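You operate a simulated robot arm through the tools that you are given. There is no shell and no other tool. Be economical: measure what you need, move in short steps, check, and stop when the job is done.

You run a simulated robot arm. Do the job below in one go: nothing can be reset, and whatever is moved stays where it is left.

TASK
Take the yellow pad on the middle right shelf of the steel rack and put it away on the low top from the left of the first film bench. Then fetch the toffee and set it on the low top from the left of the third film bench. Then fetch the white pad and set it on the high top from the left of the third film bench. The order counts.

It is judged by the outcome, as a careful person would: the job done as asked, and still so three seconds after it is handed in. It fails if anything else is knocked over, pushed out of place, dropped, spilled or broken.

THE ROBOT
A 6-joint arm with a two-finger gripper on a trunk, on a base that drives. Base frame: it is fixed to the floor where the robot stands at the start and does not move with it; the origin is under the middle of the robot, x ahead of it, y to its left, z up. Readings come in mm, degrees, newtons and seconds.
Its first joint turns from -166.0 to 166.0 degrees. Places, roughly: high top of the third film bench [-4300, -6400, 800]; low top of the first film bench (20x59 cm) [-540, -10480, 600]; low top of the third film bench (20x58 cm) [-3940, -6680, 600]; toffee [-4250, -6250, 750]; white pad [-4000, -6500, 500]. Payload 2.45 kg.
The TCP is the grasp point between the finger pads, 20 mm short of the fingertips. In the tool frame z runs along the fingers and y along their closing line. The gripper opens to 140 mm. The gripper's body begins 168 mm behind the TCP.
Orientation is that of the tool frame in the base frame, as a unit quaternion [w, x, y, z]. With the fingers straight down and closing along the base's y, the tool's x points along the base's -x, its y along +y and its z along -z.

THE INTERFACE
- The arm moves only by the tool servo_tool. Its argument "increments" is a list of rows, each an object (a shift or turn left out is 0, a gripper value left out holds the last) with "claw": the gripper command, from -1 (fully open) to 1 (shut), values between in proportion; "dp": the shift along the tool's x, y, z in units of 300 mm (1.0 is 300 mm), a list of three; "rot": the turn, a rotation vector about the tool's x, y, z in units of 45 degrees (1.0 is 45 degrees), a list of three. In form: [{"claw": claw, "dp": [x, y, z], "rot": [wx, wy, wz]}, ...]. A call has 1 to 12 rows; each row is the pose to reach, as a shift and turn from the pose commanded when the call began, along the tool's axes at that moment. A call with a number of a shift or a turn outside -1 to 1 is refused whole. A row lasts 0.2 s, in which the tool goes at most 50 mm and 8.6 degrees; a call with a longer step from one row to the next is refused whole, and so is a gripper value outside its range. Where a pose cannot be reached the arm comes as near as it can. A force on the tool above 40 N (or 10 N above the force at the start of the call, whichever is more), or a blocked arm, ends the call early, and 0.2 s more pass. Each finger travels about 45 mm/s and halts on what it meets, pressing with about 33 N; the grip force reading is that of the motor and also rises with nothing between the fingers. The clock runs only during rows and for 0.2 s after the last one: add rows that repeat a pose to give the fingers time. The reply holds the time, the measured pose of the TCP, the force on the tool along the base axes, the opening and the grip force, in the units named above and with some noise, with the torque about the TCP (base axes, N m) and any sound that the robot's microphone picked up.
- Cameras (640 x 400 px; columns grow to the right, rows downward): "scene" is now at [-101.9, 165.7, 1175.6]; the picture's right is [-0.11, -0.99, 0.00], its down [0.01, -0.00, -1.00] and it looks along [0.99, -0.11, 0.01] (base axes); focal length 252 px, centre (320, 200). "wrist" rides on the gripper at [78, 11, -209] in the tool frame; the picture's right is [-0.14, 0.99, 0.00], its down [-0.92, -0.13, -0.37] and it looks along [-0.36, -0.05, 0.93] (tool axes); focal length 280 px, centre (320, 200).
- capture(camera): a new picture of that camera. The clock stands still meanwhile.
- roll_base(legs): drives the robot by 1 to 6 legs, each [ahead, left, turn to the left] in mm, mm and degrees, along the robot's own axes; the way and the turn of a leg run together, so that a leg with both is an arc; at most 1500 mm and 180 degrees a leg. The arm and the cameras ride along, it lands a little off, and it stops where it bumps. It gives what a move gives.
- pan_tilt(pan, tilt): turns the head with the scene camera to pan (to the left, within 143 degrees either way) and tilt (down, from -29 to 69), counted from straight ahead of the robot. It gives what a move gives.
- pixel_to_xyz(camera, pixels): for up to 12 pixels [column, row] of the newest picture of that camera ("zoom" is the newest enlarged one), the place [x, y, z] in the base frame of the surface seen there, good to about 2 mm. The clock stands still meanwhile.
- enlarge(camera, box): a new picture of the part [left, top, right, bottom] of that camera's present view, enlarged. The clock stands still meanwhile.
- job_done(): hands the job in; it is judged then, once.

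Work in short steps. Measure before you move; look again where a grasp or a placing could have gone wrong, and mend it. You have 110 turns and 90 pictures in all, those below and enlarged ones among them. Open the gripper and draw the arm clear of the work before you hand the job in, unless the task says otherwise; then end with one line.

The tools are called as name(argument=value, ...) on one line, values as JSON. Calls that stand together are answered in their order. servo_tool: Moves the arm, as the interface text tells. Its arguments: {"type":"object","properties":{"increments":{"type":"array","items":{"type":"object","properties":{"claw":{"type":"number"},"dp":{"type":"array","items":{"type":"number"}},"rot":{"type":"array","items":{"type":"number"}}}}}},"required":["increments"]} The other tools are called the same way: roll_base (legs) drives the base; pan_tilt (pan, tilt) turns the head that bears the scene camera; capture (camera) takes a picture; pixel_to_xyz (camera, pixels) gives the place of the surface under pixels of a picture; enlarge (camera, box) takes an enlarged picture of a part of a camera's view; job_done () hands the job in.

At the start:

```text
time: 0.0
position: [528.1, -50.2, 1222.2]
tool_rot: [0.0, 0.0, 1.0, 0.0]
wrist_force: [0.0, -0.5, 0.3]
wrist_torque: [0.02, -0.02, 0.01]
opening: 140.1
grip_force: 0.1
robot x, y, heading: [3.0, 2.5, 0.0]
head pan, tilt: [-6.3, -0.4]
```

scene: 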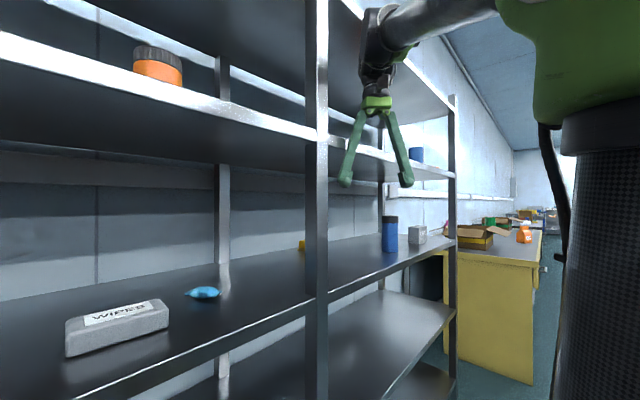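
wrist: 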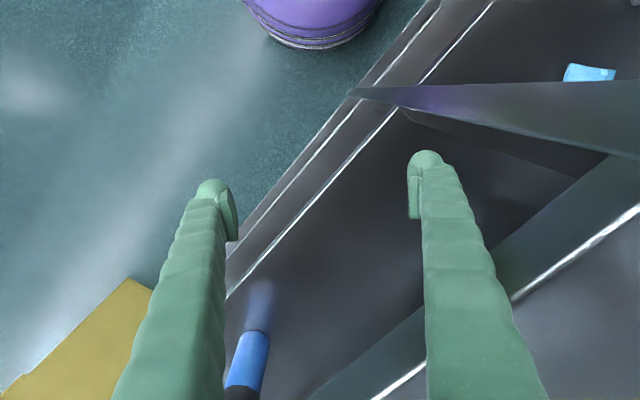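

The scene shows the steel rack ahead with a yellow item near (302,245). I enlarge that and measure some places.

enlarge(camera="scene", box=[220, 180, 460, 330])

pixel_to_xyz(camera="scene", pixels=[[302, 245], [318, 300], [318, 150], [388, 235], [418, 236], [450, 242], [452, 120], [330, 290], [222, 250], [100, 330], [500, 250], [383, 200]])

```text
2.67 times, centred on (340, 255) of scene
```

zoom: 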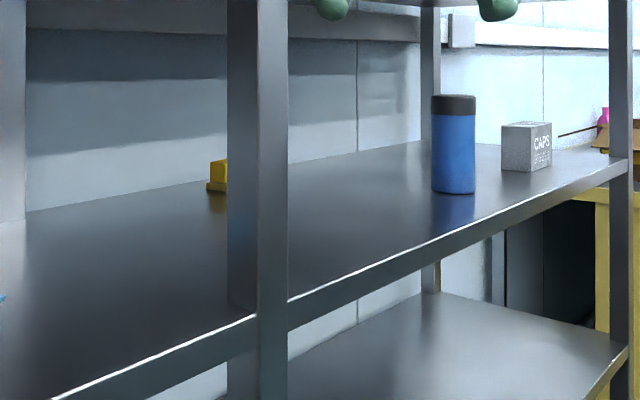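

```text
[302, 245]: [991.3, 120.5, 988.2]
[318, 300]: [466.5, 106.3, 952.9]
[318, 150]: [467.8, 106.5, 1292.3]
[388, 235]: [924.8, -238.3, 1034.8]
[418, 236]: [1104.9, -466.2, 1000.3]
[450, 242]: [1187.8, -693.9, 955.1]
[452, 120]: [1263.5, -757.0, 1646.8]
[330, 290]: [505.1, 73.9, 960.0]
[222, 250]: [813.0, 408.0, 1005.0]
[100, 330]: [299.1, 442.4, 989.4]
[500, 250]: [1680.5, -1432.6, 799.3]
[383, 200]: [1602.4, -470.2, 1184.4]
```

The yellow pad sits at about [991,120,988], deep in the right bay. I check the purple thing in the wrist view at (310,20) and look around for floor clearance.

pixel_to_xyz(camera="wrist", pixels=[[310, 15], [310, 42], [250, 10], [375, 10], [110, 330], [60, 200], [420, 50], [590, 72]])

pan_tilt(pan=-50, tilt=30)

capture(camera="scene")

```text
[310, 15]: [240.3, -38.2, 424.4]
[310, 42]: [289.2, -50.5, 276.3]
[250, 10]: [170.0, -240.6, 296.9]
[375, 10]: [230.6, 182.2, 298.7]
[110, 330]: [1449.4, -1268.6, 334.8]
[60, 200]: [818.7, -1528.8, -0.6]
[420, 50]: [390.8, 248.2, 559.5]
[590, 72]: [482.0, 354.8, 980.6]
```

```text
time: 1.1
position: [528.1, -49.6, 1222.0]
tool_rot: [-0.001, -0.001, 1.0, 0.0]
wrist_force: [-0.7, 0.1, 0.1]
wrist_torque: [0.01, -0.02, 0.01]
opening: 140.0
grip_force: 0.1
robot x, y, heading: [-2.6, 1.4, -0.1]
head pan, tilt: [-50.0, 30.0]
```

```text
86 pictures are left
```

scene: 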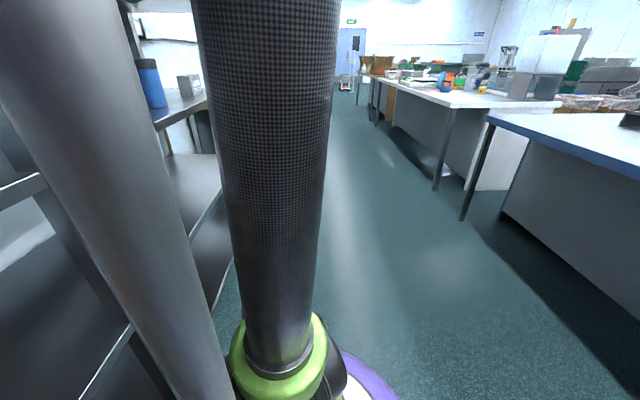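

The purple disc is the robot's own base (radius about 290). I check the aisle width to the bench on the right.

pixel_to_xyz(camera="scene", pixels=[[462, 218], [505, 208], [436, 188], [490, 118], [600, 290], [450, 300], [215, 300], [170, 215]])

```text
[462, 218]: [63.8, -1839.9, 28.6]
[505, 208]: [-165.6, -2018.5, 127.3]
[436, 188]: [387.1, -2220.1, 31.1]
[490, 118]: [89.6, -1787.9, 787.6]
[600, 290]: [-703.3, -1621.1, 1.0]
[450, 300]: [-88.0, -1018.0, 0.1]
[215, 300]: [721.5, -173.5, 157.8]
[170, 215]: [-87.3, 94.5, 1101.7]
```

The aisle is wide and free. I move to stand in front of the pad's bay, well back, then turn to face the rack.

roll_base(legs=[[214, -584, 0], [0, 0, 42]])

pan_tilt(pan=0, tilt=10)

capture(camera="scene")

capture(camera="wrist")

```text
time: 6.5
position: [640.8, -268.9, 1222.0]
tool_rot: [0.0, -0.359, 0.933, -0.001]
wrist_force: [0.9, -0.1, 1.0]
wrist_torque: [0.01, 0.02, -0.01]
opening: 140.0
grip_force: 0.0
robot x, y, heading: [214.1, -587.8, 41.7]
head pan, tilt: [-50.0, 30.0]
```

```text
time: 7.7
position: [640.7, -268.7, 1223.0]
tool_rot: [-0.001, -0.358, 0.934, 0.001]
wrist_force: [-0.3, 0.4, 0.4]
wrist_torque: [-0.02, -0.02, -0.03]
opening: 140.0
grip_force: 0.1
robot x, y, heading: [215.7, -583.6, 41.9]
head pan, tilt: [0.0, 10.0]
```

```text
85 pictures are left
```

scene: 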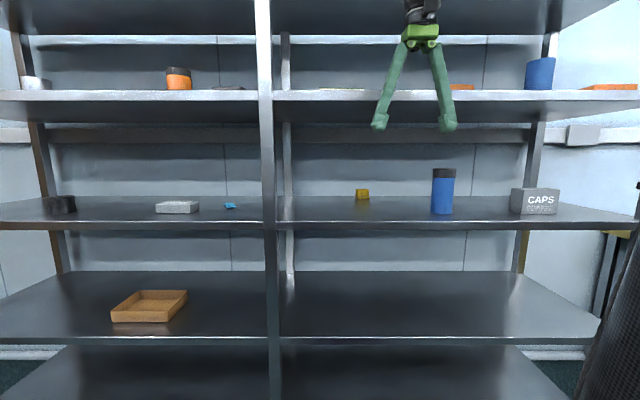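

```text
84 pictures are left
```

wrist: 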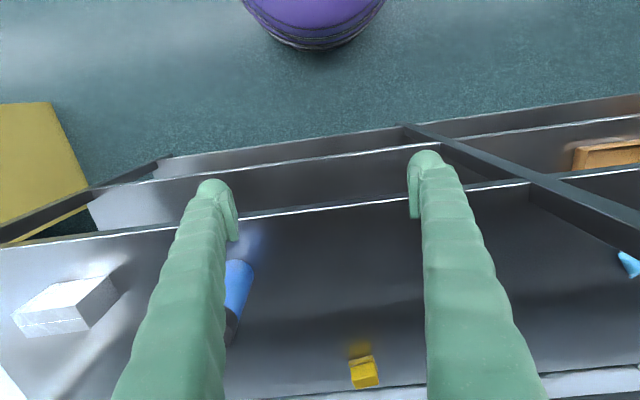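

The yellow pad is at (362,194) in the scene. I enlarge and measure it, the shelf and the shelf above.

enlarge(camera="scene", box=[322, 175, 402, 225])

pixel_to_xyz(camera="scene", pixels=[[357, 195], [362, 197], [368, 195], [362, 190], [362, 206], [362, 226], [362, 98], [300, 98], [600, 98], [442, 190], [600, 224], [300, 224]])

pixel_to_xyz(camera="wrist", pixels=[[352, 366], [375, 362], [355, 388], [378, 382], [364, 374], [362, 360], [330, 205], [100, 232], [230, 290], [370, 395]])

```text
8.00 times, centred on (362, 200) of scene
```

zoom: 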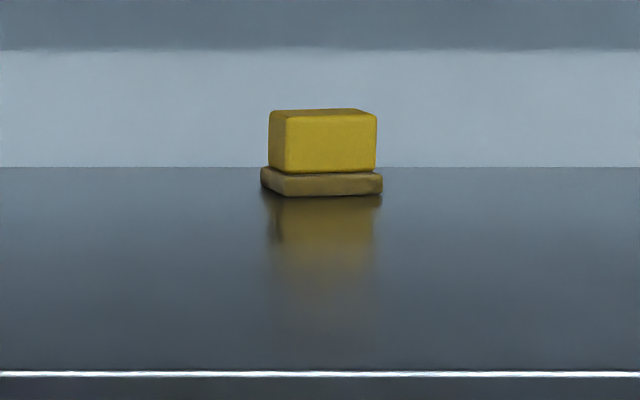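

```text
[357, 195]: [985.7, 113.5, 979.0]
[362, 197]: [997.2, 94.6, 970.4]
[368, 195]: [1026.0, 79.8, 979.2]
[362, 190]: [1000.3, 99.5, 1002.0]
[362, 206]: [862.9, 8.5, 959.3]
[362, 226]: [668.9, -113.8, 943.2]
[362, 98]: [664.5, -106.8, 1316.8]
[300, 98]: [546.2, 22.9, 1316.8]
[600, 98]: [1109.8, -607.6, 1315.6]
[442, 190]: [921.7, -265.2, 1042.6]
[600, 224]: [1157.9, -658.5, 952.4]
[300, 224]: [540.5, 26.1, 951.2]
```

```text
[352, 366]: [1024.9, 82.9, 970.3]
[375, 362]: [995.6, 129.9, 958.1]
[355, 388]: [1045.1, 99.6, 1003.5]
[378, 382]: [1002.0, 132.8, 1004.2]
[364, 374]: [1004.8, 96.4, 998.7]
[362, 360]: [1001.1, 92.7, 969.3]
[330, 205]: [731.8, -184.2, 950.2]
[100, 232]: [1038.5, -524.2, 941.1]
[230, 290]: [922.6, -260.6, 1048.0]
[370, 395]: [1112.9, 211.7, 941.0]
```

I take a look at the arm's own layout (tilt up) and at the pad in the wrist view, to choose an approach under the upper shelf (lower edge about z 1290).

enlarge(camera="wrist", box=[316, 340, 412, 400])

pan_tilt(pan=-35, tilt=-29)

capture(camera="scene")

```text
6.67 times, centred on (364, 370) of wrist
```

zoom: 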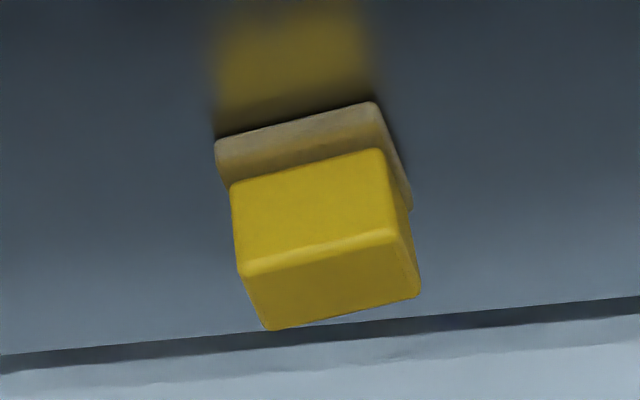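

```text
time: 8.8
position: [640.4, -268.6, 1221.7]
tool_rot: [0.001, -0.359, 0.934, 0.0]
wrist_force: [-0.6, -0.1, -0.6]
wrist_torque: [0.0, 0.04, 0.0]
opening: 139.9
grip_force: 0.1
robot x, y, heading: [212.9, -583.8, 42.0]
head pan, tilt: [-35.0, -28.6]
```

```text
81 pictures are left
```

scene: 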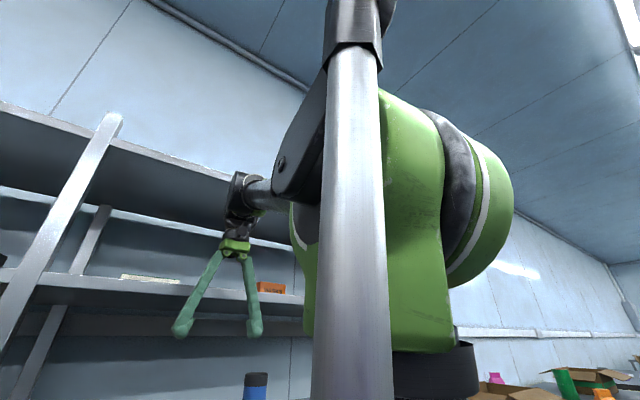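

I measure the pad's corners in the zoom: top-face corners near (240,268), (398,232), (268,325), (416,295) and base front edge (215,150)-(378,108).

pixel_to_xyz(camera="zoom", pixels=[[245, 272], [392, 240], [270, 322], [412, 292], [220, 155], [374, 112], [235, 200], [380, 165], [406, 200], [330, 285]])

```text
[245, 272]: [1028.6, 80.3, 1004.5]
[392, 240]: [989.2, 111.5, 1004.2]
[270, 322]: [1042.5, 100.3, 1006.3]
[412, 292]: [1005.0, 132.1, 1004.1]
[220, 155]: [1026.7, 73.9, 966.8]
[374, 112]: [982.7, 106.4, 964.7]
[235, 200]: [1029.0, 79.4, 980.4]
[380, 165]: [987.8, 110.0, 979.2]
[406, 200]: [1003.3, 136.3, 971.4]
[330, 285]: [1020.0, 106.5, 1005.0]
```

The pad's top is about 50 × 26 mm, facing heading ~52°, centred at [1016,106], top z 1005, base plate 959–976. I'll approach tilted 30° below horizontal with closing sideways; first yaw and lower the tool outside the rack.

servo_tool(increments=[{"claw": -0.4, "dp": [0, 0, 0.1], "rot": [0, 0, -0.0556]}, {"dp": [0, 0, 0.2], "rot": [0, 0, -0.111]}, {"dp": [0, 0, 0.3], "rot": [0, 0, -0.167]}, {"dp": [0, 0, 0.4], "rot": [0, 0, -0.222]}, {"dp": [0, 0, 0.4], "rot": [0, 0, -0.222]}])

servo_tool(increments=[{"dp": [-0.04, 0, 0.06], "rot": [0, -0.1667, 0]}, {"dp": [-0.08, 0, 0.12], "rot": [0, -0.333, 0]}, {"dp": [-0.12, 0, 0.18], "rot": [0, -0.5, 0]}, {"dp": [-0.16, 0, 0.24], "rot": [0, -0.667, 0]}, {"dp": [-0.2, 0, 0.3], "rot": [0, -0.833, 0]}, {"dp": [-0.2, 0, 0.3], "rot": [0, -0.833, 0]}])

```text
time: 10.0
position: [640.4, -269.6, 1101.4]
tool_rot: [0.0, -0.439, 0.899, 0.0]
wrist_force: [-0.3, -0.1, -0.9]
wrist_torque: [-0.02, 0.01, 0.0]
opening: 98.2
grip_force: 0.0
robot x, y, heading: [214.3, -584.0, 42.0]
head pan, tilt: [-35.0, -28.6]
```

```text
time: 11.4
position: [673.9, -212.3, 1012.2]
tool_rot: [0.287, -0.424, 0.847, 0.144]
wrist_force: [0.4, -0.2, 0.4]
wrist_torque: [0.0, 0.02, 0.0]
opening: 97.9
grip_force: 0.1
robot x, y, heading: [217.9, -586.3, 42.1]
head pan, tilt: [-35.0, -28.6]
```

Now the remaining tilt to 30° below horizontal, in place, then a look.

servo_tool(increments=[{"rot": [0, -0.125, 0]}, {"rot": [0, -0.25, 0]}, {"rot": [0, -0.375, 0]}, {"rot": [0, -0.5, 0]}, {"rot": [0, -0.5, 0]}])

pan_tilt(pan=-20, tilt=0)

capture(camera="scene")

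capture(camera="wrist")

```text
time: 12.4
position: [627.9, -155.5, 1017.6]
tool_rot: [0.428, -0.437, 0.751, 0.249]
wrist_force: [0.3, -1.4, -0.1]
wrist_torque: [0.02, -0.05, -0.03]
opening: 97.8
grip_force: 0.1
robot x, y, heading: [212.1, -588.7, 42.2]
head pan, tilt: [-35.0, -28.6]
stopped in row 5: the arm was blocked; the commanded pose is now the measured one
```

```text
time: 13.3
position: [629.2, -155.5, 1017.8]
tool_rot: [0.428, -0.438, 0.75, 0.249]
wrist_force: [0.5, -0.5, -0.4]
wrist_torque: [-0.03, 0.03, 0.0]
opening: 97.9
grip_force: 0.1
robot x, y, heading: [215.3, -586.7, 41.8]
head pan, tilt: [-20.0, 0.0]
```

```text
80 pictures are left
```

scene: 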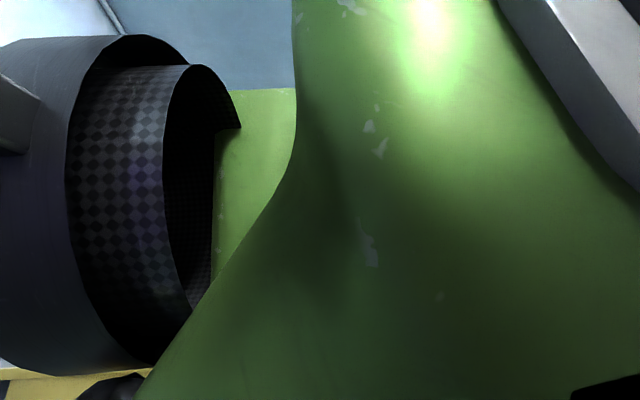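

```text
79 pictures are left
```

wrist: 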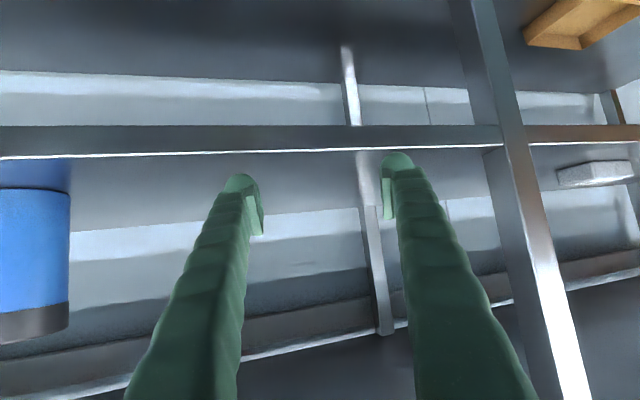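

The arm folded too tightly (wrist too near the trunk), so it was blocked. I back the base off 250 mm, then extend the tool forward before finishing the tilt.

roll_base(legs=[[-250, 0, 0]])

```text
time: 15.2
position: [443.3, -322.9, 1018.2]
tool_rot: [0.427, -0.438, 0.751, 0.249]
wrist_force: [-0.3, -0.2, -0.4]
wrist_torque: [-0.01, 0.01, 0.03]
opening: 97.8
grip_force: 0.0
robot x, y, heading: [26.9, -751.6, 42.1]
head pan, tilt: [-20.0, 0.0]
```

Now I extend 200 mm forward along the robot's heading and yaw back to heading 52°.

servo_tool(increments=[{"dp": [-0.054, -0.035, 0.09], "rot": [0.027, 0, 0.016]}, {"dp": [-0.108, -0.07, 0.181], "rot": [0.054, 0, 0.032]}, {"dp": [-0.162, -0.106, 0.272], "rot": [0.081, 0, 0.048]}, {"dp": [-0.215, -0.141, 0.362], "rot": [0.108, 0, 0.064]}, {"dp": [-0.269, -0.177, 0.452], "rot": [0.135, 0, 0.081]}, {"dp": [-0.323, -0.212, 0.543], "rot": [0.162, 0, 0.097]}, {"dp": [-0.323, -0.212, 0.543], "rot": [0.162, 0, 0.097]}])

capture(camera="scene")

```text
time: 16.8
position: [593.4, -189.4, 1018.6]
tool_rot: [0.444, -0.38, 0.782, 0.217]
wrist_force: [-0.9, -0.5, 0.2]
wrist_torque: [0.02, -0.03, 0.01]
opening: 97.7
grip_force: 0.0
robot x, y, heading: [28.9, -756.1, 42.1]
head pan, tilt: [-20.0, 0.0]
```

```text
78 pictures are left
```

scene: 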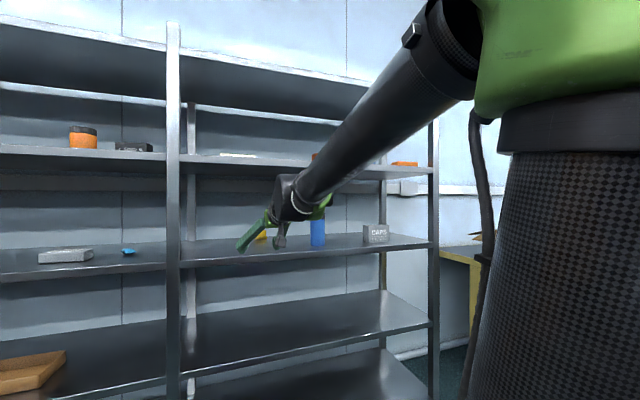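

I measure the forearm's line to make sure it clears the upper shelf edge (z ~1290) when the base rolls in.

pixel_to_xyz(camera="scene", pixels=[[296, 178], [330, 142], [370, 97], [400, 60], [430, 15], [282, 180], [310, 205], [340, 190], [440, 100]])

capture(camera="wrist")

```text
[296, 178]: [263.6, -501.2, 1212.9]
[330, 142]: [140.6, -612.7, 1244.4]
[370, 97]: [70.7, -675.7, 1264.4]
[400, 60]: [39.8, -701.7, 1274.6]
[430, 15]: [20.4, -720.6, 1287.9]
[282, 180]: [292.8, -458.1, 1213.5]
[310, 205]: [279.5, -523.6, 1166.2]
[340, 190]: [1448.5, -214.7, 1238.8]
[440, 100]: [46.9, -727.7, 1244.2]
```

```text
77 pictures are left
```

wrist: 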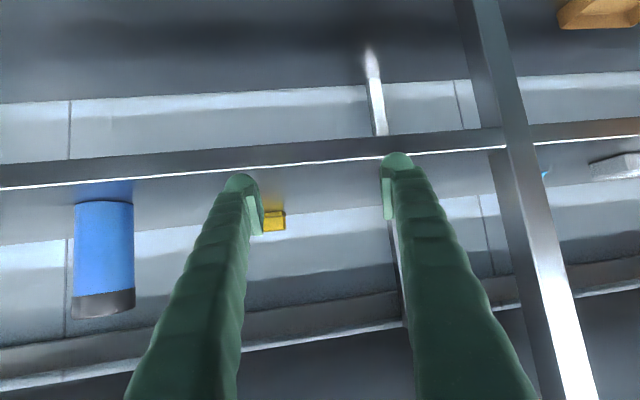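

Forearm tops out at 1213 mm, so it clears the upper shelf. The tool heads 52°, tilt 31°; I roll the base so the TCP stops 130 mm short of the pad on its line.

roll_base(legs=[[0, -86, 0], [384, 0, 0]])

capture(camera="wrist")

capture(camera="scene")

```text
time: 19.9
position: [934.4, 7.1, 1018.0]
tool_rot: [0.444, -0.381, 0.781, 0.218]
wrist_force: [0.6, -0.9, 0.3]
wrist_torque: [0.0, 0.02, 0.01]
opening: 97.8
grip_force: 0.2
robot x, y, heading: [372.2, -562.1, 42.1]
head pan, tilt: [-20.0, 0.0]
```

```text
76 pictures are left
```

wrist: 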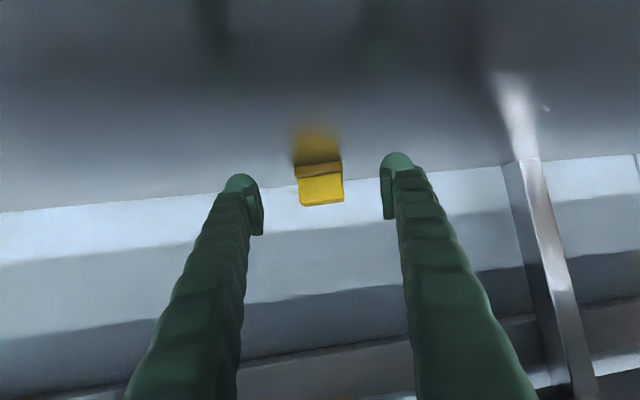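

```text
75 pictures are left
```

scene: 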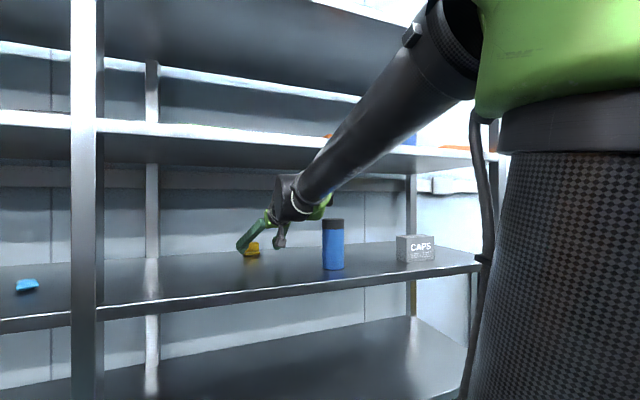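

The pad sits between the fingers at (320,185). I re-measure it from here.

enlarge(camera="wrist", box=[272, 140, 368, 200])

pixel_to_xyz(camera="wrist", pixels=[[300, 182], [341, 177], [304, 202], [342, 197], [297, 171], [340, 166], [280, 150]])

```text
6.67 times, centred on (320, 170) of wrist
```

zoom: 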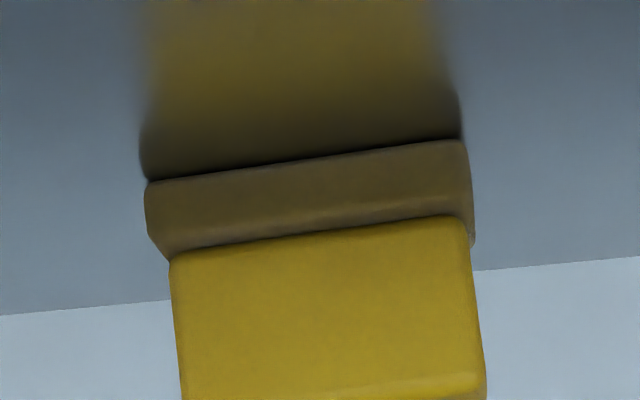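

```text
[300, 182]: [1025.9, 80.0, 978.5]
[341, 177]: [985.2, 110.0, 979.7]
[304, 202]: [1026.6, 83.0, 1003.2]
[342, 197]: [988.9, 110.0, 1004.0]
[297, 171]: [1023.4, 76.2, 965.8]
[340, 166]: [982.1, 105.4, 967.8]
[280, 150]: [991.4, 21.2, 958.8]
```

Pad centre ≈ [1014,106]; I advance ~126 mm to it with fingers open, then check before closing.

servo_tool(increments=[{"dp": [-0.034, -0.001, 0.077]}, {"dp": [-0.067, -0.002, 0.155]}, {"dp": [-0.101, -0.004, 0.232]}, {"dp": [-0.134, -0.005, 0.31]}, {"dp": [-0.168, -0.006, 0.387]}, {"dp": [-0.168, -0.006, 0.387]}])

capture(camera="wrist")

```text
time: 21.3
position: [1013.3, 105.6, 1002.3]
tool_rot: [0.444, -0.382, 0.781, 0.218]
wrist_force: [0.0, 0.0, -0.2]
wrist_torque: [0.01, 0.02, 0.01]
opening: 98.1
grip_force: 0.1
robot x, y, heading: [372.9, -562.5, 42.2]
head pan, tilt: [-20.0, 0.0]
```

```text
73 pictures are left
```

wrist: 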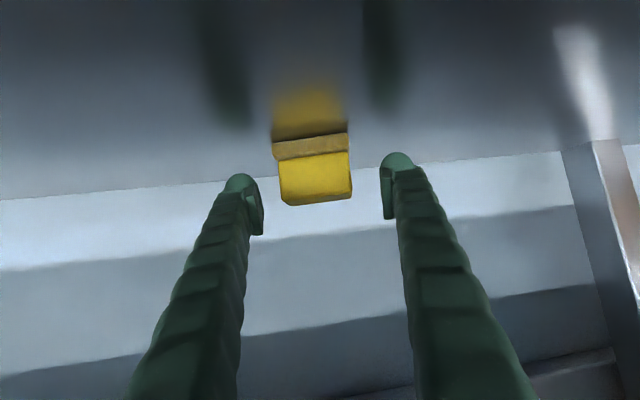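

The pad stands centred between the fingers. I close.

servo_tool(increments=[{"claw": 0.2}, {"claw": 0.6}, {"claw": 1}, {"claw": 1}, {"claw": 1}, {"claw": 1}])

capture(camera="wrist")

```text
time: 22.7
position: [1013.8, 105.6, 1002.7]
tool_rot: [0.445, -0.382, 0.78, 0.218]
wrist_force: [-1.0, -0.2, 1.2]
wrist_torque: [0.04, 0.04, -0.04]
opening: 55.0
grip_force: 33.3
robot x, y, heading: [370.3, -559.5, 42.2]
head pan, tilt: [-20.0, 0.0]
```

```text
72 pictures are left
```

wrist: 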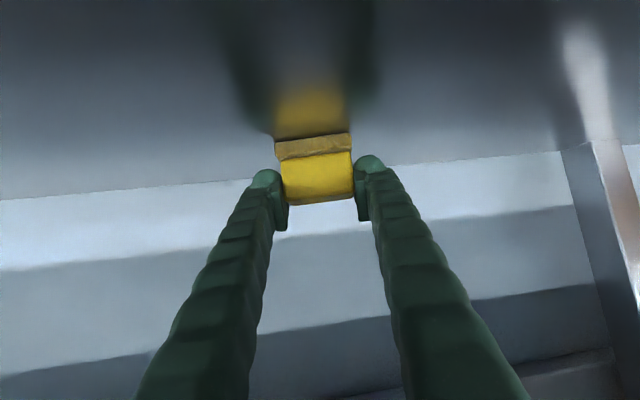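

Gripped (opening 55, 33 N). I lift 40 mm straight up.

servo_tool(increments=[{"dp": [-0.029, 0, -0.017]}, {"dp": [-0.057, 0, -0.034]}, {"dp": [-0.086, 0, -0.051]}, {"dp": [-0.115, 0, -0.068]}, {"dp": [-0.115, 0, -0.068]}])

capture(camera="wrist")

```text
time: 23.9
position: [1013.2, 105.6, 1043.2]
tool_rot: [0.444, -0.382, 0.78, 0.218]
wrist_force: [0.5, -1.6, -1.5]
wrist_torque: [-0.03, 0.04, 0.0]
opening: 55.1
grip_force: 33.0
robot x, y, heading: [372.7, -561.3, 42.5]
head pan, tilt: [-20.0, 0.0]
```

```text
71 pictures are left
```

wrist: 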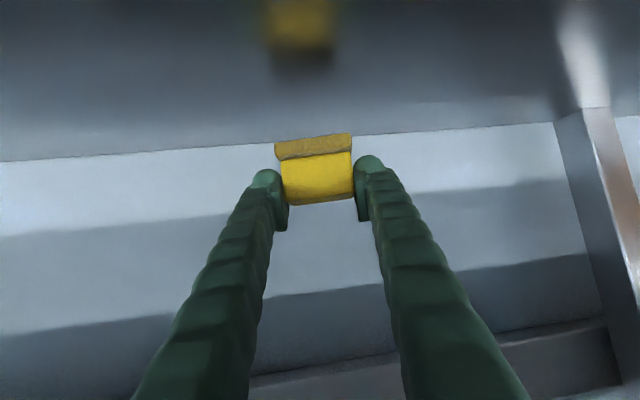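

Held and lifted. I back out of the rack and look toward -y, where the film benches are.

roll_base(legs=[[-560, 0, 0]])

pan_tilt(pan=-100, tilt=12)

capture(camera="scene")

pan_tilt(pan=-143, tilt=12)

capture(camera="scene")

```text
time: 27.1
position: [596.1, -269.1, 1042.7]
tool_rot: [0.443, -0.384, 0.78, 0.218]
wrist_force: [-0.1, -0.1, -0.6]
wrist_torque: [0.03, -0.01, 0.0]
opening: 55.0
grip_force: 33.0
robot x, y, heading: [-42.1, -935.8, 42.8]
head pan, tilt: [-20.0, 0.0]
```

```text
time: 28.6
position: [596.5, -270.3, 1043.5]
tool_rot: [0.444, -0.384, 0.779, 0.22]
wrist_force: [0.5, 0.6, -0.2]
wrist_torque: [0.02, -0.04, 0.0]
opening: 55.1
grip_force: 32.9
robot x, y, heading: [-36.5, -933.2, 42.4]
head pan, tilt: [-100.0, 12.0]
```

```text
70 pictures are left
```

scene: 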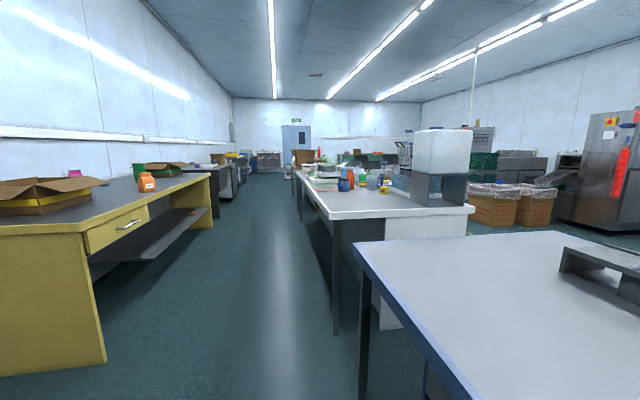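

```text
time: 29.7
position: [595.5, -269.6, 1042.3]
tool_rot: [0.444, -0.383, 0.779, 0.219]
wrist_force: [-0.3, 0.3, -0.3]
wrist_torque: [0.01, 0.03, 0.01]
opening: 55.1
grip_force: 32.4
robot x, y, heading: [-44.1, -936.7, 42.5]
head pan, tilt: [-143.0, 12.0]
```

```text
69 pictures are left
```

scene: 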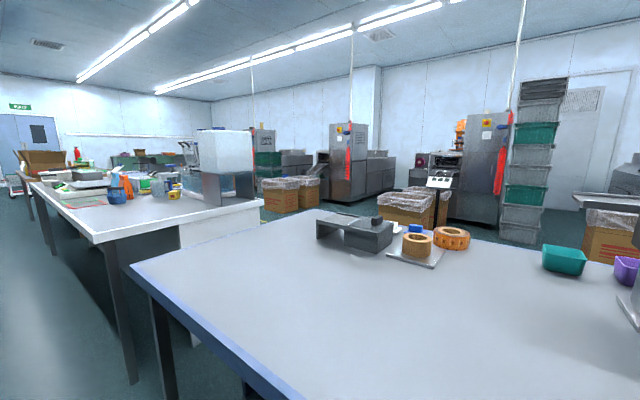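

I map landmarks: table corners, the machines along the far wall and the aisle.

pixel_to_xyz(camera="scene", pixels=[[133, 268], [500, 234], [100, 240], [262, 200], [345, 165], [275, 205], [405, 215], [480, 180], [600, 232], [325, 185], [22, 190], [265, 160]])

enlarge(camera="scene", box=[180, 100, 520, 280])

```text
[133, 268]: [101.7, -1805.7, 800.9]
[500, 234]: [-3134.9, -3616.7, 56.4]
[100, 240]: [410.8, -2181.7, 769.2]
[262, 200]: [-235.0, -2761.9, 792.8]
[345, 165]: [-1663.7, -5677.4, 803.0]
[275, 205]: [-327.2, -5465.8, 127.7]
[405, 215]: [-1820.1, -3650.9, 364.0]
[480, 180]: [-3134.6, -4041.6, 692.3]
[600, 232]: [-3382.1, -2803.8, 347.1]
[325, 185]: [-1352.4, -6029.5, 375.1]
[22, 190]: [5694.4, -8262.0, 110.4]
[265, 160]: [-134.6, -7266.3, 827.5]
```

```text
1.88 times, centred on (350, 190) of scene
```

zoom: 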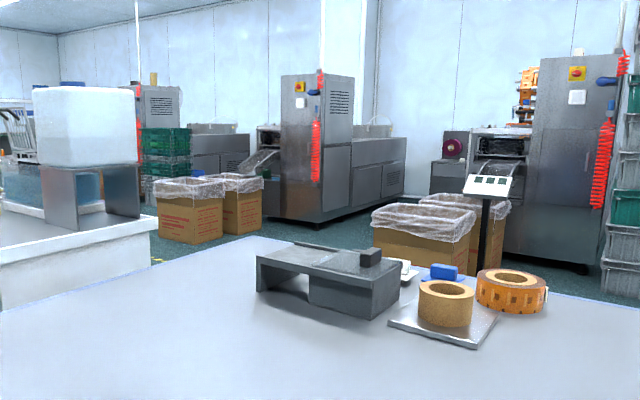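

I measure the back wall and the doors, since the film benches lie beyond the machines' row.

pixel_to_xyz(camera="scene", pixels=[[420, 120], [290, 120], [590, 130], [580, 180], [365, 100], [230, 120], [120, 140], [195, 150], [630, 215], [20, 130], [635, 170], [545, 110]])

enlarge(camera="scene", box=[500, 60, 640, 260])

```text
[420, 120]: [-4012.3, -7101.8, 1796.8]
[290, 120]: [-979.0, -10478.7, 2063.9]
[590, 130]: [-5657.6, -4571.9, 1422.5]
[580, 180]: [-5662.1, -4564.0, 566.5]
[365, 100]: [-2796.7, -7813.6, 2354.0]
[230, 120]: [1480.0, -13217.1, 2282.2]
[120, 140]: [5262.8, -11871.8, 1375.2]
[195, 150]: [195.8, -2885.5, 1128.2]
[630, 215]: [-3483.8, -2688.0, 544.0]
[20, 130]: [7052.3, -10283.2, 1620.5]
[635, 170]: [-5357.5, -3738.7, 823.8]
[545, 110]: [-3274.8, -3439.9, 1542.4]
```

```text
2.00 times, centred on (570, 160) of scene
```

zoom: 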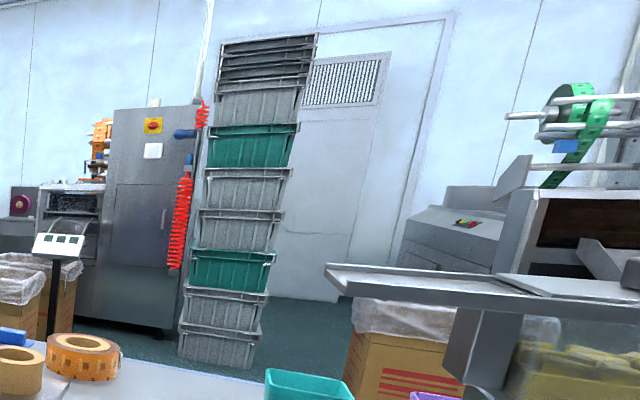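

The film benches stand against the far wall beyond the machine row. For travel I raise and pull in the arm, then turn right down the aisle and look.

servo_tool(increments=[{"dp": [-0.045, 0.012, -0.109]}, {"dp": [-0.09, 0.024, -0.219]}, {"dp": [-0.135, 0.036, -0.328]}, {"dp": [-0.179, 0.048, -0.437]}, {"dp": [-0.224, 0.06, -0.547]}, {"dp": [-0.269, 0.072, -0.656]}, {"dp": [-0.269, 0.072, -0.656]}])

roll_base(legs=[[0, 0, -90]])

pan_tilt(pan=0, tilt=10)

capture(camera="scene")

pan_tilt(pan=-120, tilt=10)

capture(camera="scene")

```text
time: 31.3
position: [499.3, -356.8, 1212.5]
tool_rot: [0.443, -0.384, 0.78, 0.219]
wrist_force: [0.2, -0.4, -0.5]
wrist_torque: [0.02, 0.0, 0.01]
opening: 54.8
grip_force: 32.8
robot x, y, heading: [-39.7, -935.5, 42.8]
head pan, tilt: [-143.0, 12.0]
```

```text
time: 35.5
position: [537.9, -1476.5, 1212.0]
tool_rot: [0.469, 0.279, 0.823, -0.159]
wrist_force: [0.4, 0.1, -1.1]
wrist_torque: [0.03, 0.0, -0.02]
opening: 54.9
grip_force: 33.0
robot x, y, heading: [-42.8, -937.0, -47.5]
head pan, tilt: [-143.0, 12.0]
```

```text
time: 37.8
position: [539.4, -1477.9, 1211.1]
tool_rot: [0.469, 0.28, 0.823, -0.159]
wrist_force: [0.7, 0.5, -1.1]
wrist_torque: [0.0, -0.02, -0.03]
opening: 55.1
grip_force: 33.2
robot x, y, heading: [-41.2, -934.4, -47.4]
head pan, tilt: [0.0, 10.0]
```

```text
66 pictures are left
```

scene: 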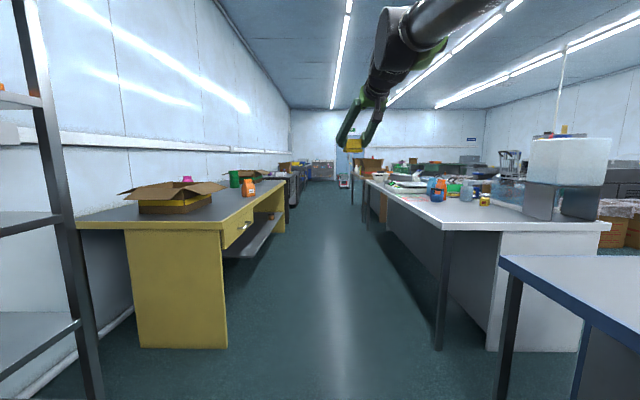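

```text
time: 39.8
position: [540.0, -1477.0, 1212.5]
tool_rot: [0.468, 0.28, 0.823, -0.159]
wrist_force: [-0.1, 0.0, -0.4]
wrist_torque: [0.0, -0.01, 0.01]
opening: 55.0
grip_force: 33.4
robot x, y, heading: [-44.2, -936.8, -47.1]
head pan, tilt: [-120.0, 10.0]
```

```text
65 pictures are left
```

scene: 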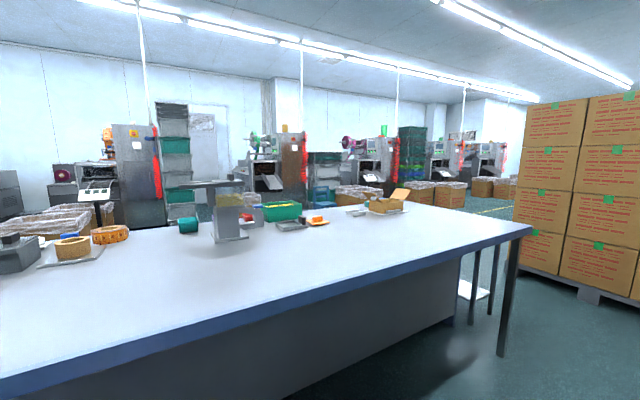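

I measure the table's right corner (530,230), the pallet stack corner (515,272) and machines.

pixel_to_xyz(camera="scene", pixels=[[528, 228], [500, 352], [516, 268], [590, 300], [362, 200], [470, 320], [60, 185], [230, 175], [335, 165], [420, 160], [400, 206], [260, 140]])

enlarge(camera="scene", box=[0, 90, 320, 290])

```text
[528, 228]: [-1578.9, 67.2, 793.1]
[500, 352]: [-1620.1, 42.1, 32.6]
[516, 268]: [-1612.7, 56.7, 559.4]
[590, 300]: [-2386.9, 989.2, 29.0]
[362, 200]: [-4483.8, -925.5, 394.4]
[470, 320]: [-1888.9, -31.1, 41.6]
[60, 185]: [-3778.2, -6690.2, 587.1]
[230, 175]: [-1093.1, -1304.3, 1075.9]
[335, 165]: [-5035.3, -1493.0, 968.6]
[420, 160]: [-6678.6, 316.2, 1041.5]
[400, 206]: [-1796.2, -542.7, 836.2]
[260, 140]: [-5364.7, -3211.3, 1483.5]
```

```text
2.00 times, centred on (160, 190) of scene
```

zoom: 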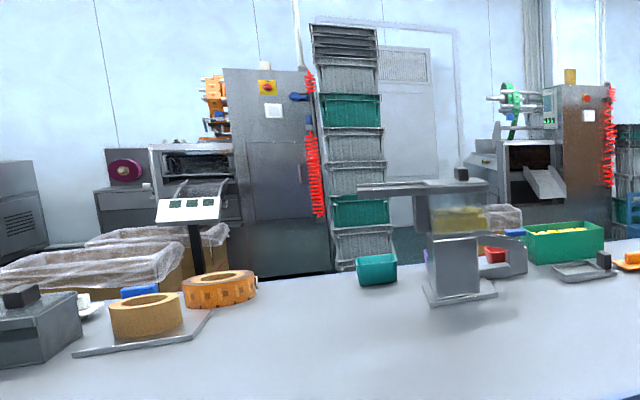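

The film benches (one with purple roll near (60,185)) stand behind the machines. I check whether the aisle ahead (+a) lets me cross at the end of the white tables.

pan_tilt(pan=-15, tilt=5)

enlarge(camera="scene", box=[180, 130, 500, 330])

pixel_to_xyz(camera="zoom", pixels=[[100, 120], [150, 120], [190, 140], [235, 120], [300, 140], [250, 200], [400, 150], [140, 165]])

```text
time: 41.6
position: [537.4, -1477.6, 1212.2]
tool_rot: [0.469, 0.279, 0.823, -0.158]
wrist_force: [0.7, -0.7, 0.2]
wrist_torque: [0.01, -0.03, -0.03]
opening: 54.7
grip_force: 33.1
robot x, y, heading: [-38.1, -937.1, -47.4]
head pan, tilt: [-15.0, 5.0]
```

```text
2.00 times, centred on (340, 230) of scene
```

zoom: 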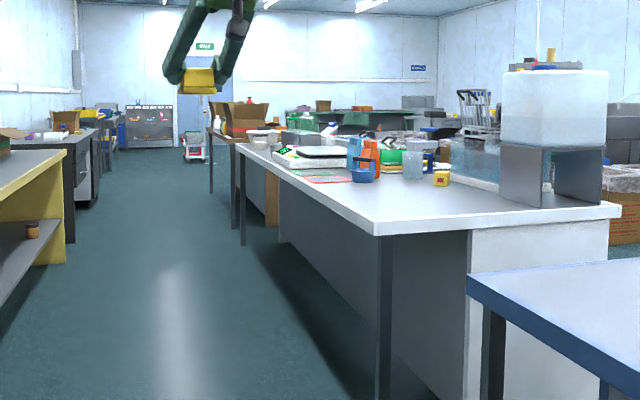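

```text
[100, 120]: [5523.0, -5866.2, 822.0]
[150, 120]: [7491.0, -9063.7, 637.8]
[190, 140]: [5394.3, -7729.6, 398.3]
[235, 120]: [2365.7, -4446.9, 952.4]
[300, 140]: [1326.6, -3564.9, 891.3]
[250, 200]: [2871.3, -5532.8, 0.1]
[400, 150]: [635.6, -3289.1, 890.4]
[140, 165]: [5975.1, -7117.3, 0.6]
```

The aisle is clear and opens beyond the tables (~a 5.5 m). I drive ahead, shifting a bit left for clearance.

roll_base(legs=[[0, 180, 0], [1500, 0, 0], [1500, 0, 0], [1000, 0, 0]])

pan_tilt(pan=-30, tilt=12)

capture(camera="scene")

pixel_to_xyz(camera="scene", pixels=[[200, 300], [300, 230], [340, 210], [400, 230], [460, 200], [560, 240], [300, 200], [380, 190], [500, 180], [260, 190]])

```text
time: 62.1
position: [3409.6, -4300.2, 1211.7]
tool_rot: [0.469, 0.274, 0.825, -0.156]
wrist_force: [-0.1, -0.1, -0.4]
wrist_torque: [0.01, -0.03, 0.01]
opening: 54.6
grip_force: 32.9
robot x, y, heading: [2821.8, -3769.2, -46.7]
head pan, tilt: [-15.0, 5.0]
```

```text
time: 62.9
position: [3409.0, -4299.5, 1211.8]
tool_rot: [0.47, 0.274, 0.825, -0.156]
wrist_force: [0.0, 0.0, -0.6]
wrist_torque: [-0.07, -0.02, 0.02]
opening: 54.6
grip_force: 33.3
robot x, y, heading: [2822.9, -3765.6, -46.8]
head pan, tilt: [-30.0, 12.0]
```

```text
62 pictures are left
```

scene: 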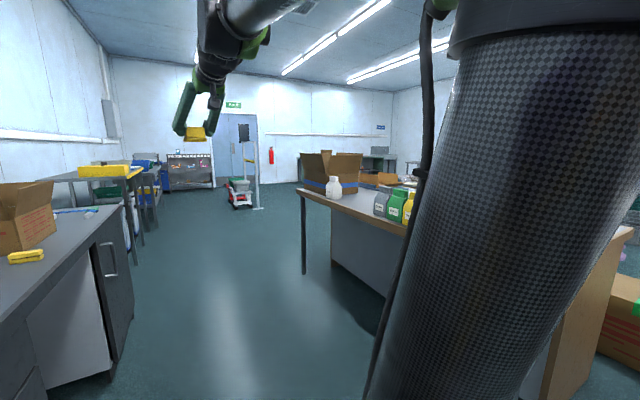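

```text
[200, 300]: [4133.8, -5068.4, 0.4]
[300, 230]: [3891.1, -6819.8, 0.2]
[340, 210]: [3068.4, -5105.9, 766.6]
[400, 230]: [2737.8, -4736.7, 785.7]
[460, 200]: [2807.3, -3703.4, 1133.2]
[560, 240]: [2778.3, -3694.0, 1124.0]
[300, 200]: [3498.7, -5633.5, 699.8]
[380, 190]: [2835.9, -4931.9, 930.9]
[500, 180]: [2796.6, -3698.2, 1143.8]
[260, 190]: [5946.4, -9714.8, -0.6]
```

Table ends at about [3500,-5630]; I drive on past it and then look right.

roll_base(legs=[[0, 0, -1.5], [1500, 0, 0], [1200, 0, 0]])

pan_tilt(pan=-100, tilt=10)

capture(camera="scene")

pixel_to_xyz(camera="scene", pixels=[[200, 300], [300, 230], [340, 210], [400, 230], [460, 200], [560, 240], [300, 190], [380, 190], [500, 180], [220, 190], [100, 200], [250, 170]])

```text
time: 76.3
position: [5211.4, -6317.3, 1210.6]
tool_rot: [0.468, 0.283, 0.822, -0.16]
wrist_force: [-0.2, 0.7, -0.2]
wrist_torque: [0.0, 0.01, -0.01]
opening: 54.6
grip_force: 33.4
robot x, y, heading: [4634.5, -5771.6, -47.9]
head pan, tilt: [-30.0, 12.0]
```

```text
time: 77.7
position: [5210.7, -6316.3, 1212.2]
tool_rot: [0.469, 0.282, 0.822, -0.16]
wrist_force: [-0.7, -0.7, 0.4]
wrist_torque: [0.01, -0.01, 0.03]
opening: 54.7
grip_force: 33.1
robot x, y, heading: [4634.7, -5772.3, -47.7]
head pan, tilt: [-100.0, 10.0]
```

```text
61 pictures are left
```

scene: 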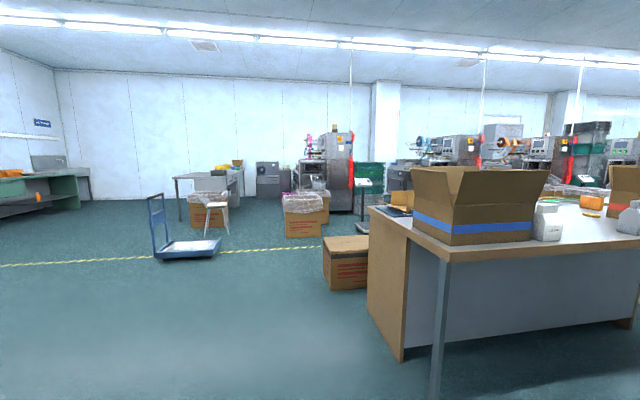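

```text
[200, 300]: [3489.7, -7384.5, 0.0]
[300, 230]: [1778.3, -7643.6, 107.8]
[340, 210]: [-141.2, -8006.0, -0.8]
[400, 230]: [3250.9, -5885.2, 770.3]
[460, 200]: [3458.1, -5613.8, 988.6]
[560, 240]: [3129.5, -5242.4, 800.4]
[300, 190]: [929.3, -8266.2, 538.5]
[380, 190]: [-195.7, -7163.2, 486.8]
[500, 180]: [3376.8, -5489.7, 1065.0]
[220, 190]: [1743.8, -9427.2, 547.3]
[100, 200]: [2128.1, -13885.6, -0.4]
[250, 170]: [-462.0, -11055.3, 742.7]
```

The bench by the wall near (270,180) should be the first film bench. I enlarge it.

enlarge(camera="scene", box=[160, 120, 400, 270])

pixel_to_xyz(camera="zoom", pixels=[[275, 125], [275, 160], [320, 140], [345, 160], [300, 130], [330, 120], [215, 250], [60, 150], [200, 130], [380, 300], [400, 180], [310, 195]])

```text
2.67 times, centred on (280, 195) of scene
```

zoom: 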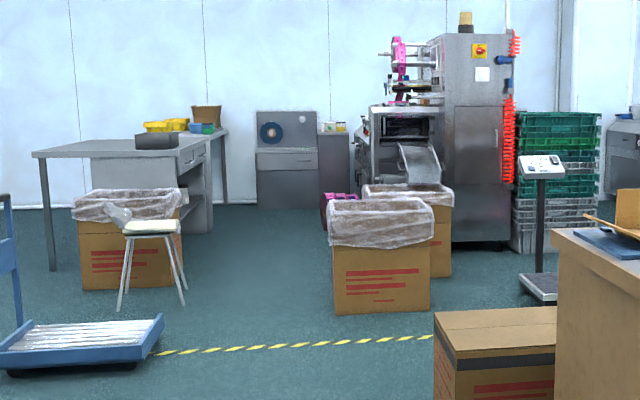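

```text
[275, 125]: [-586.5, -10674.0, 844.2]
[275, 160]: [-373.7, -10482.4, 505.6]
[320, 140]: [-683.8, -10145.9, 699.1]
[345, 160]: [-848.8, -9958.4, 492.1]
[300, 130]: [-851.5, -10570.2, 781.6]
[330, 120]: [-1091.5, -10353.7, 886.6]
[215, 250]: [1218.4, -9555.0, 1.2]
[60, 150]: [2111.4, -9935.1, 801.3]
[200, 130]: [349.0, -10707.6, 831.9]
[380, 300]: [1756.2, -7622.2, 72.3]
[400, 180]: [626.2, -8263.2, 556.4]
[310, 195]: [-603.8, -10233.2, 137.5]
```

Path straight to the bench runs between the chair and film-wrapped cartons. I measure their edges.

pixel_to_xyz(camera="zoom", pixels=[[337, 300], [428, 305], [184, 300], [122, 305], [160, 325], [10, 360], [180, 280], [440, 270], [337, 225], [46, 268], [212, 225], [300, 205]])

```text
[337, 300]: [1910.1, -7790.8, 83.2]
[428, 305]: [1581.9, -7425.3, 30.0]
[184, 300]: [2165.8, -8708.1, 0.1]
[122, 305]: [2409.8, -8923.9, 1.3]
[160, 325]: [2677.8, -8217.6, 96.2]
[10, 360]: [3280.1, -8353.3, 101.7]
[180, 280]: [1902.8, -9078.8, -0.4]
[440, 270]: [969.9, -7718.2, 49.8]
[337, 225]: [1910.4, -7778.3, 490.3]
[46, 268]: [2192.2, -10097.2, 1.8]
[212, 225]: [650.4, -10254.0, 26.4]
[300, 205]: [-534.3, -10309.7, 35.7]
```

There is an 830 mm corridor (a 6834–7666). I turn right toward the bench, line up on a≈7250 and drive to just before the cartons.

roll_base(legs=[[0, 0, -90.3], [0, 91, 0], [1500, 0, 0], [1000, 0, 0]])

pan_tilt(pan=0, tilt=20)

capture(camera="scene")

```text
time: 94.5
position: [2276.0, -8061.6, 1211.1]
tool_rot: [0.215, 0.783, 0.376, -0.446]
wrist_force: [-0.2, 0.3, -0.9]
wrist_torque: [-0.04, -0.03, 0.02]
opening: 54.8
grip_force: 32.9
robot x, y, heading: [2831.8, -7494.2, -138.5]
head pan, tilt: [-100.0, 10.0]
```

```text
time: 96.2
position: [2276.5, -8062.7, 1211.3]
tool_rot: [0.214, 0.784, 0.376, -0.446]
wrist_force: [-0.2, 0.0, -0.9]
wrist_torque: [0.0, 0.0, 0.02]
opening: 54.7
grip_force: 32.7
robot x, y, heading: [2829.0, -7492.6, -138.6]
head pan, tilt: [0.0, 20.0]
```

```text
59 pictures are left
```

scene: 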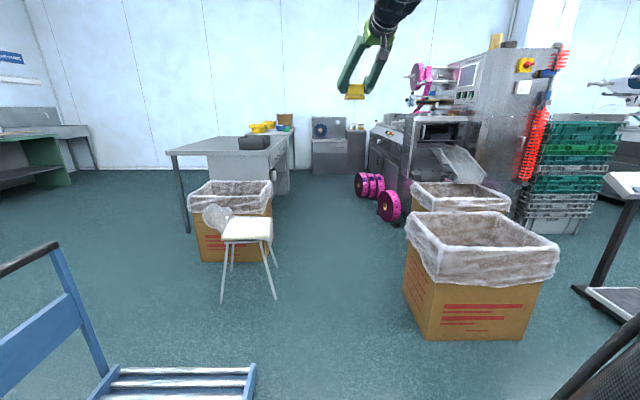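

I measure the corridor edges again from here: chair leg (275,298), cart corner (255,368), carton left (405,290), pink rolls (360,190).

pixel_to_xyz(camera="scene", pixels=[[275, 298], [253, 370], [406, 290], [408, 245], [358, 188], [380, 208], [270, 250], [292, 170], [313, 150], [345, 150], [365, 150], [345, 175]])

enlarge(camera="scene", box=[280, 100, 400, 175])

```text
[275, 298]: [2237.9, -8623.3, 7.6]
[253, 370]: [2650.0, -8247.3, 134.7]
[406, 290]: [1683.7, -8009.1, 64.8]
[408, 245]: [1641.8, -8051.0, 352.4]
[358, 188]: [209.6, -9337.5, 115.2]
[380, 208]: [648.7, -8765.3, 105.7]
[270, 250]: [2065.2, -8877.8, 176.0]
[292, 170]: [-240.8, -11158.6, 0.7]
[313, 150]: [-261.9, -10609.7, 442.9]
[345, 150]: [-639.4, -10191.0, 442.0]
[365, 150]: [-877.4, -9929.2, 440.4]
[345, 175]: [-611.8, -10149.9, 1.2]
```

```text
5.33 times, centred on (340, 138) of scene
```

zoom: 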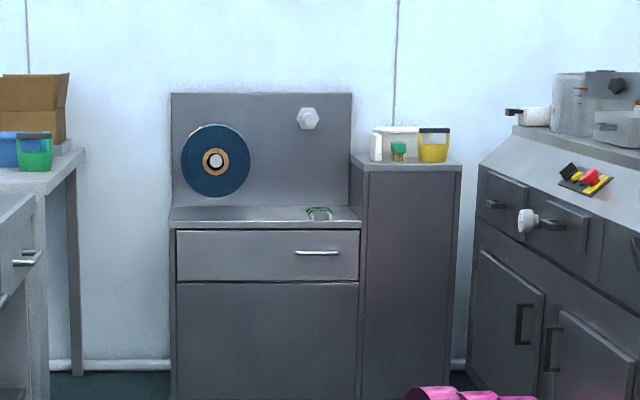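

Corridor a 6848–7669; I'm at a≈7229. I nudge left 28 and go ahead 2900 mm.

roll_base(legs=[[0, 28, 0.5], [1500, 0, 0], [1400, 0, 0]])

capture(camera="scene")

capture(camera="wrist")

```text
time: 110.7
position: [184.3, -10070.3, 1211.7]
tool_rot: [0.222, 0.777, 0.389, -0.442]
wrist_force: [-0.6, 1.2, -0.2]
wrist_torque: [0.0, 0.01, -0.02]
opening: 54.6
grip_force: 32.7
robot x, y, heading: [714.1, -9483.6, -136.8]
head pan, tilt: [0.0, 20.0]
```

```text
57 pictures are left
```

scene: 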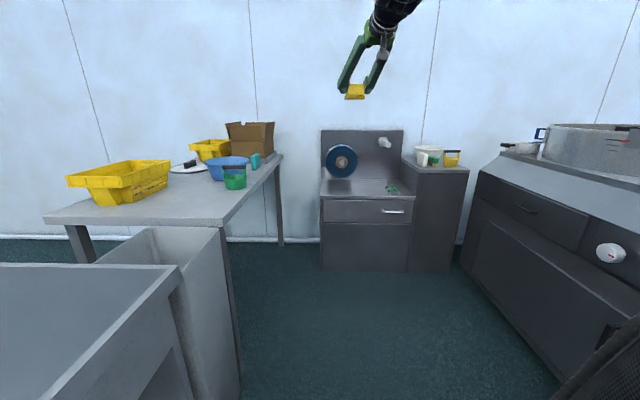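

```text
56 pictures are left
```

wrist: 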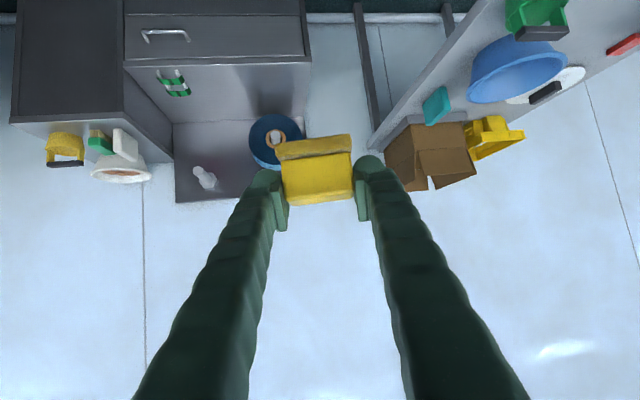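

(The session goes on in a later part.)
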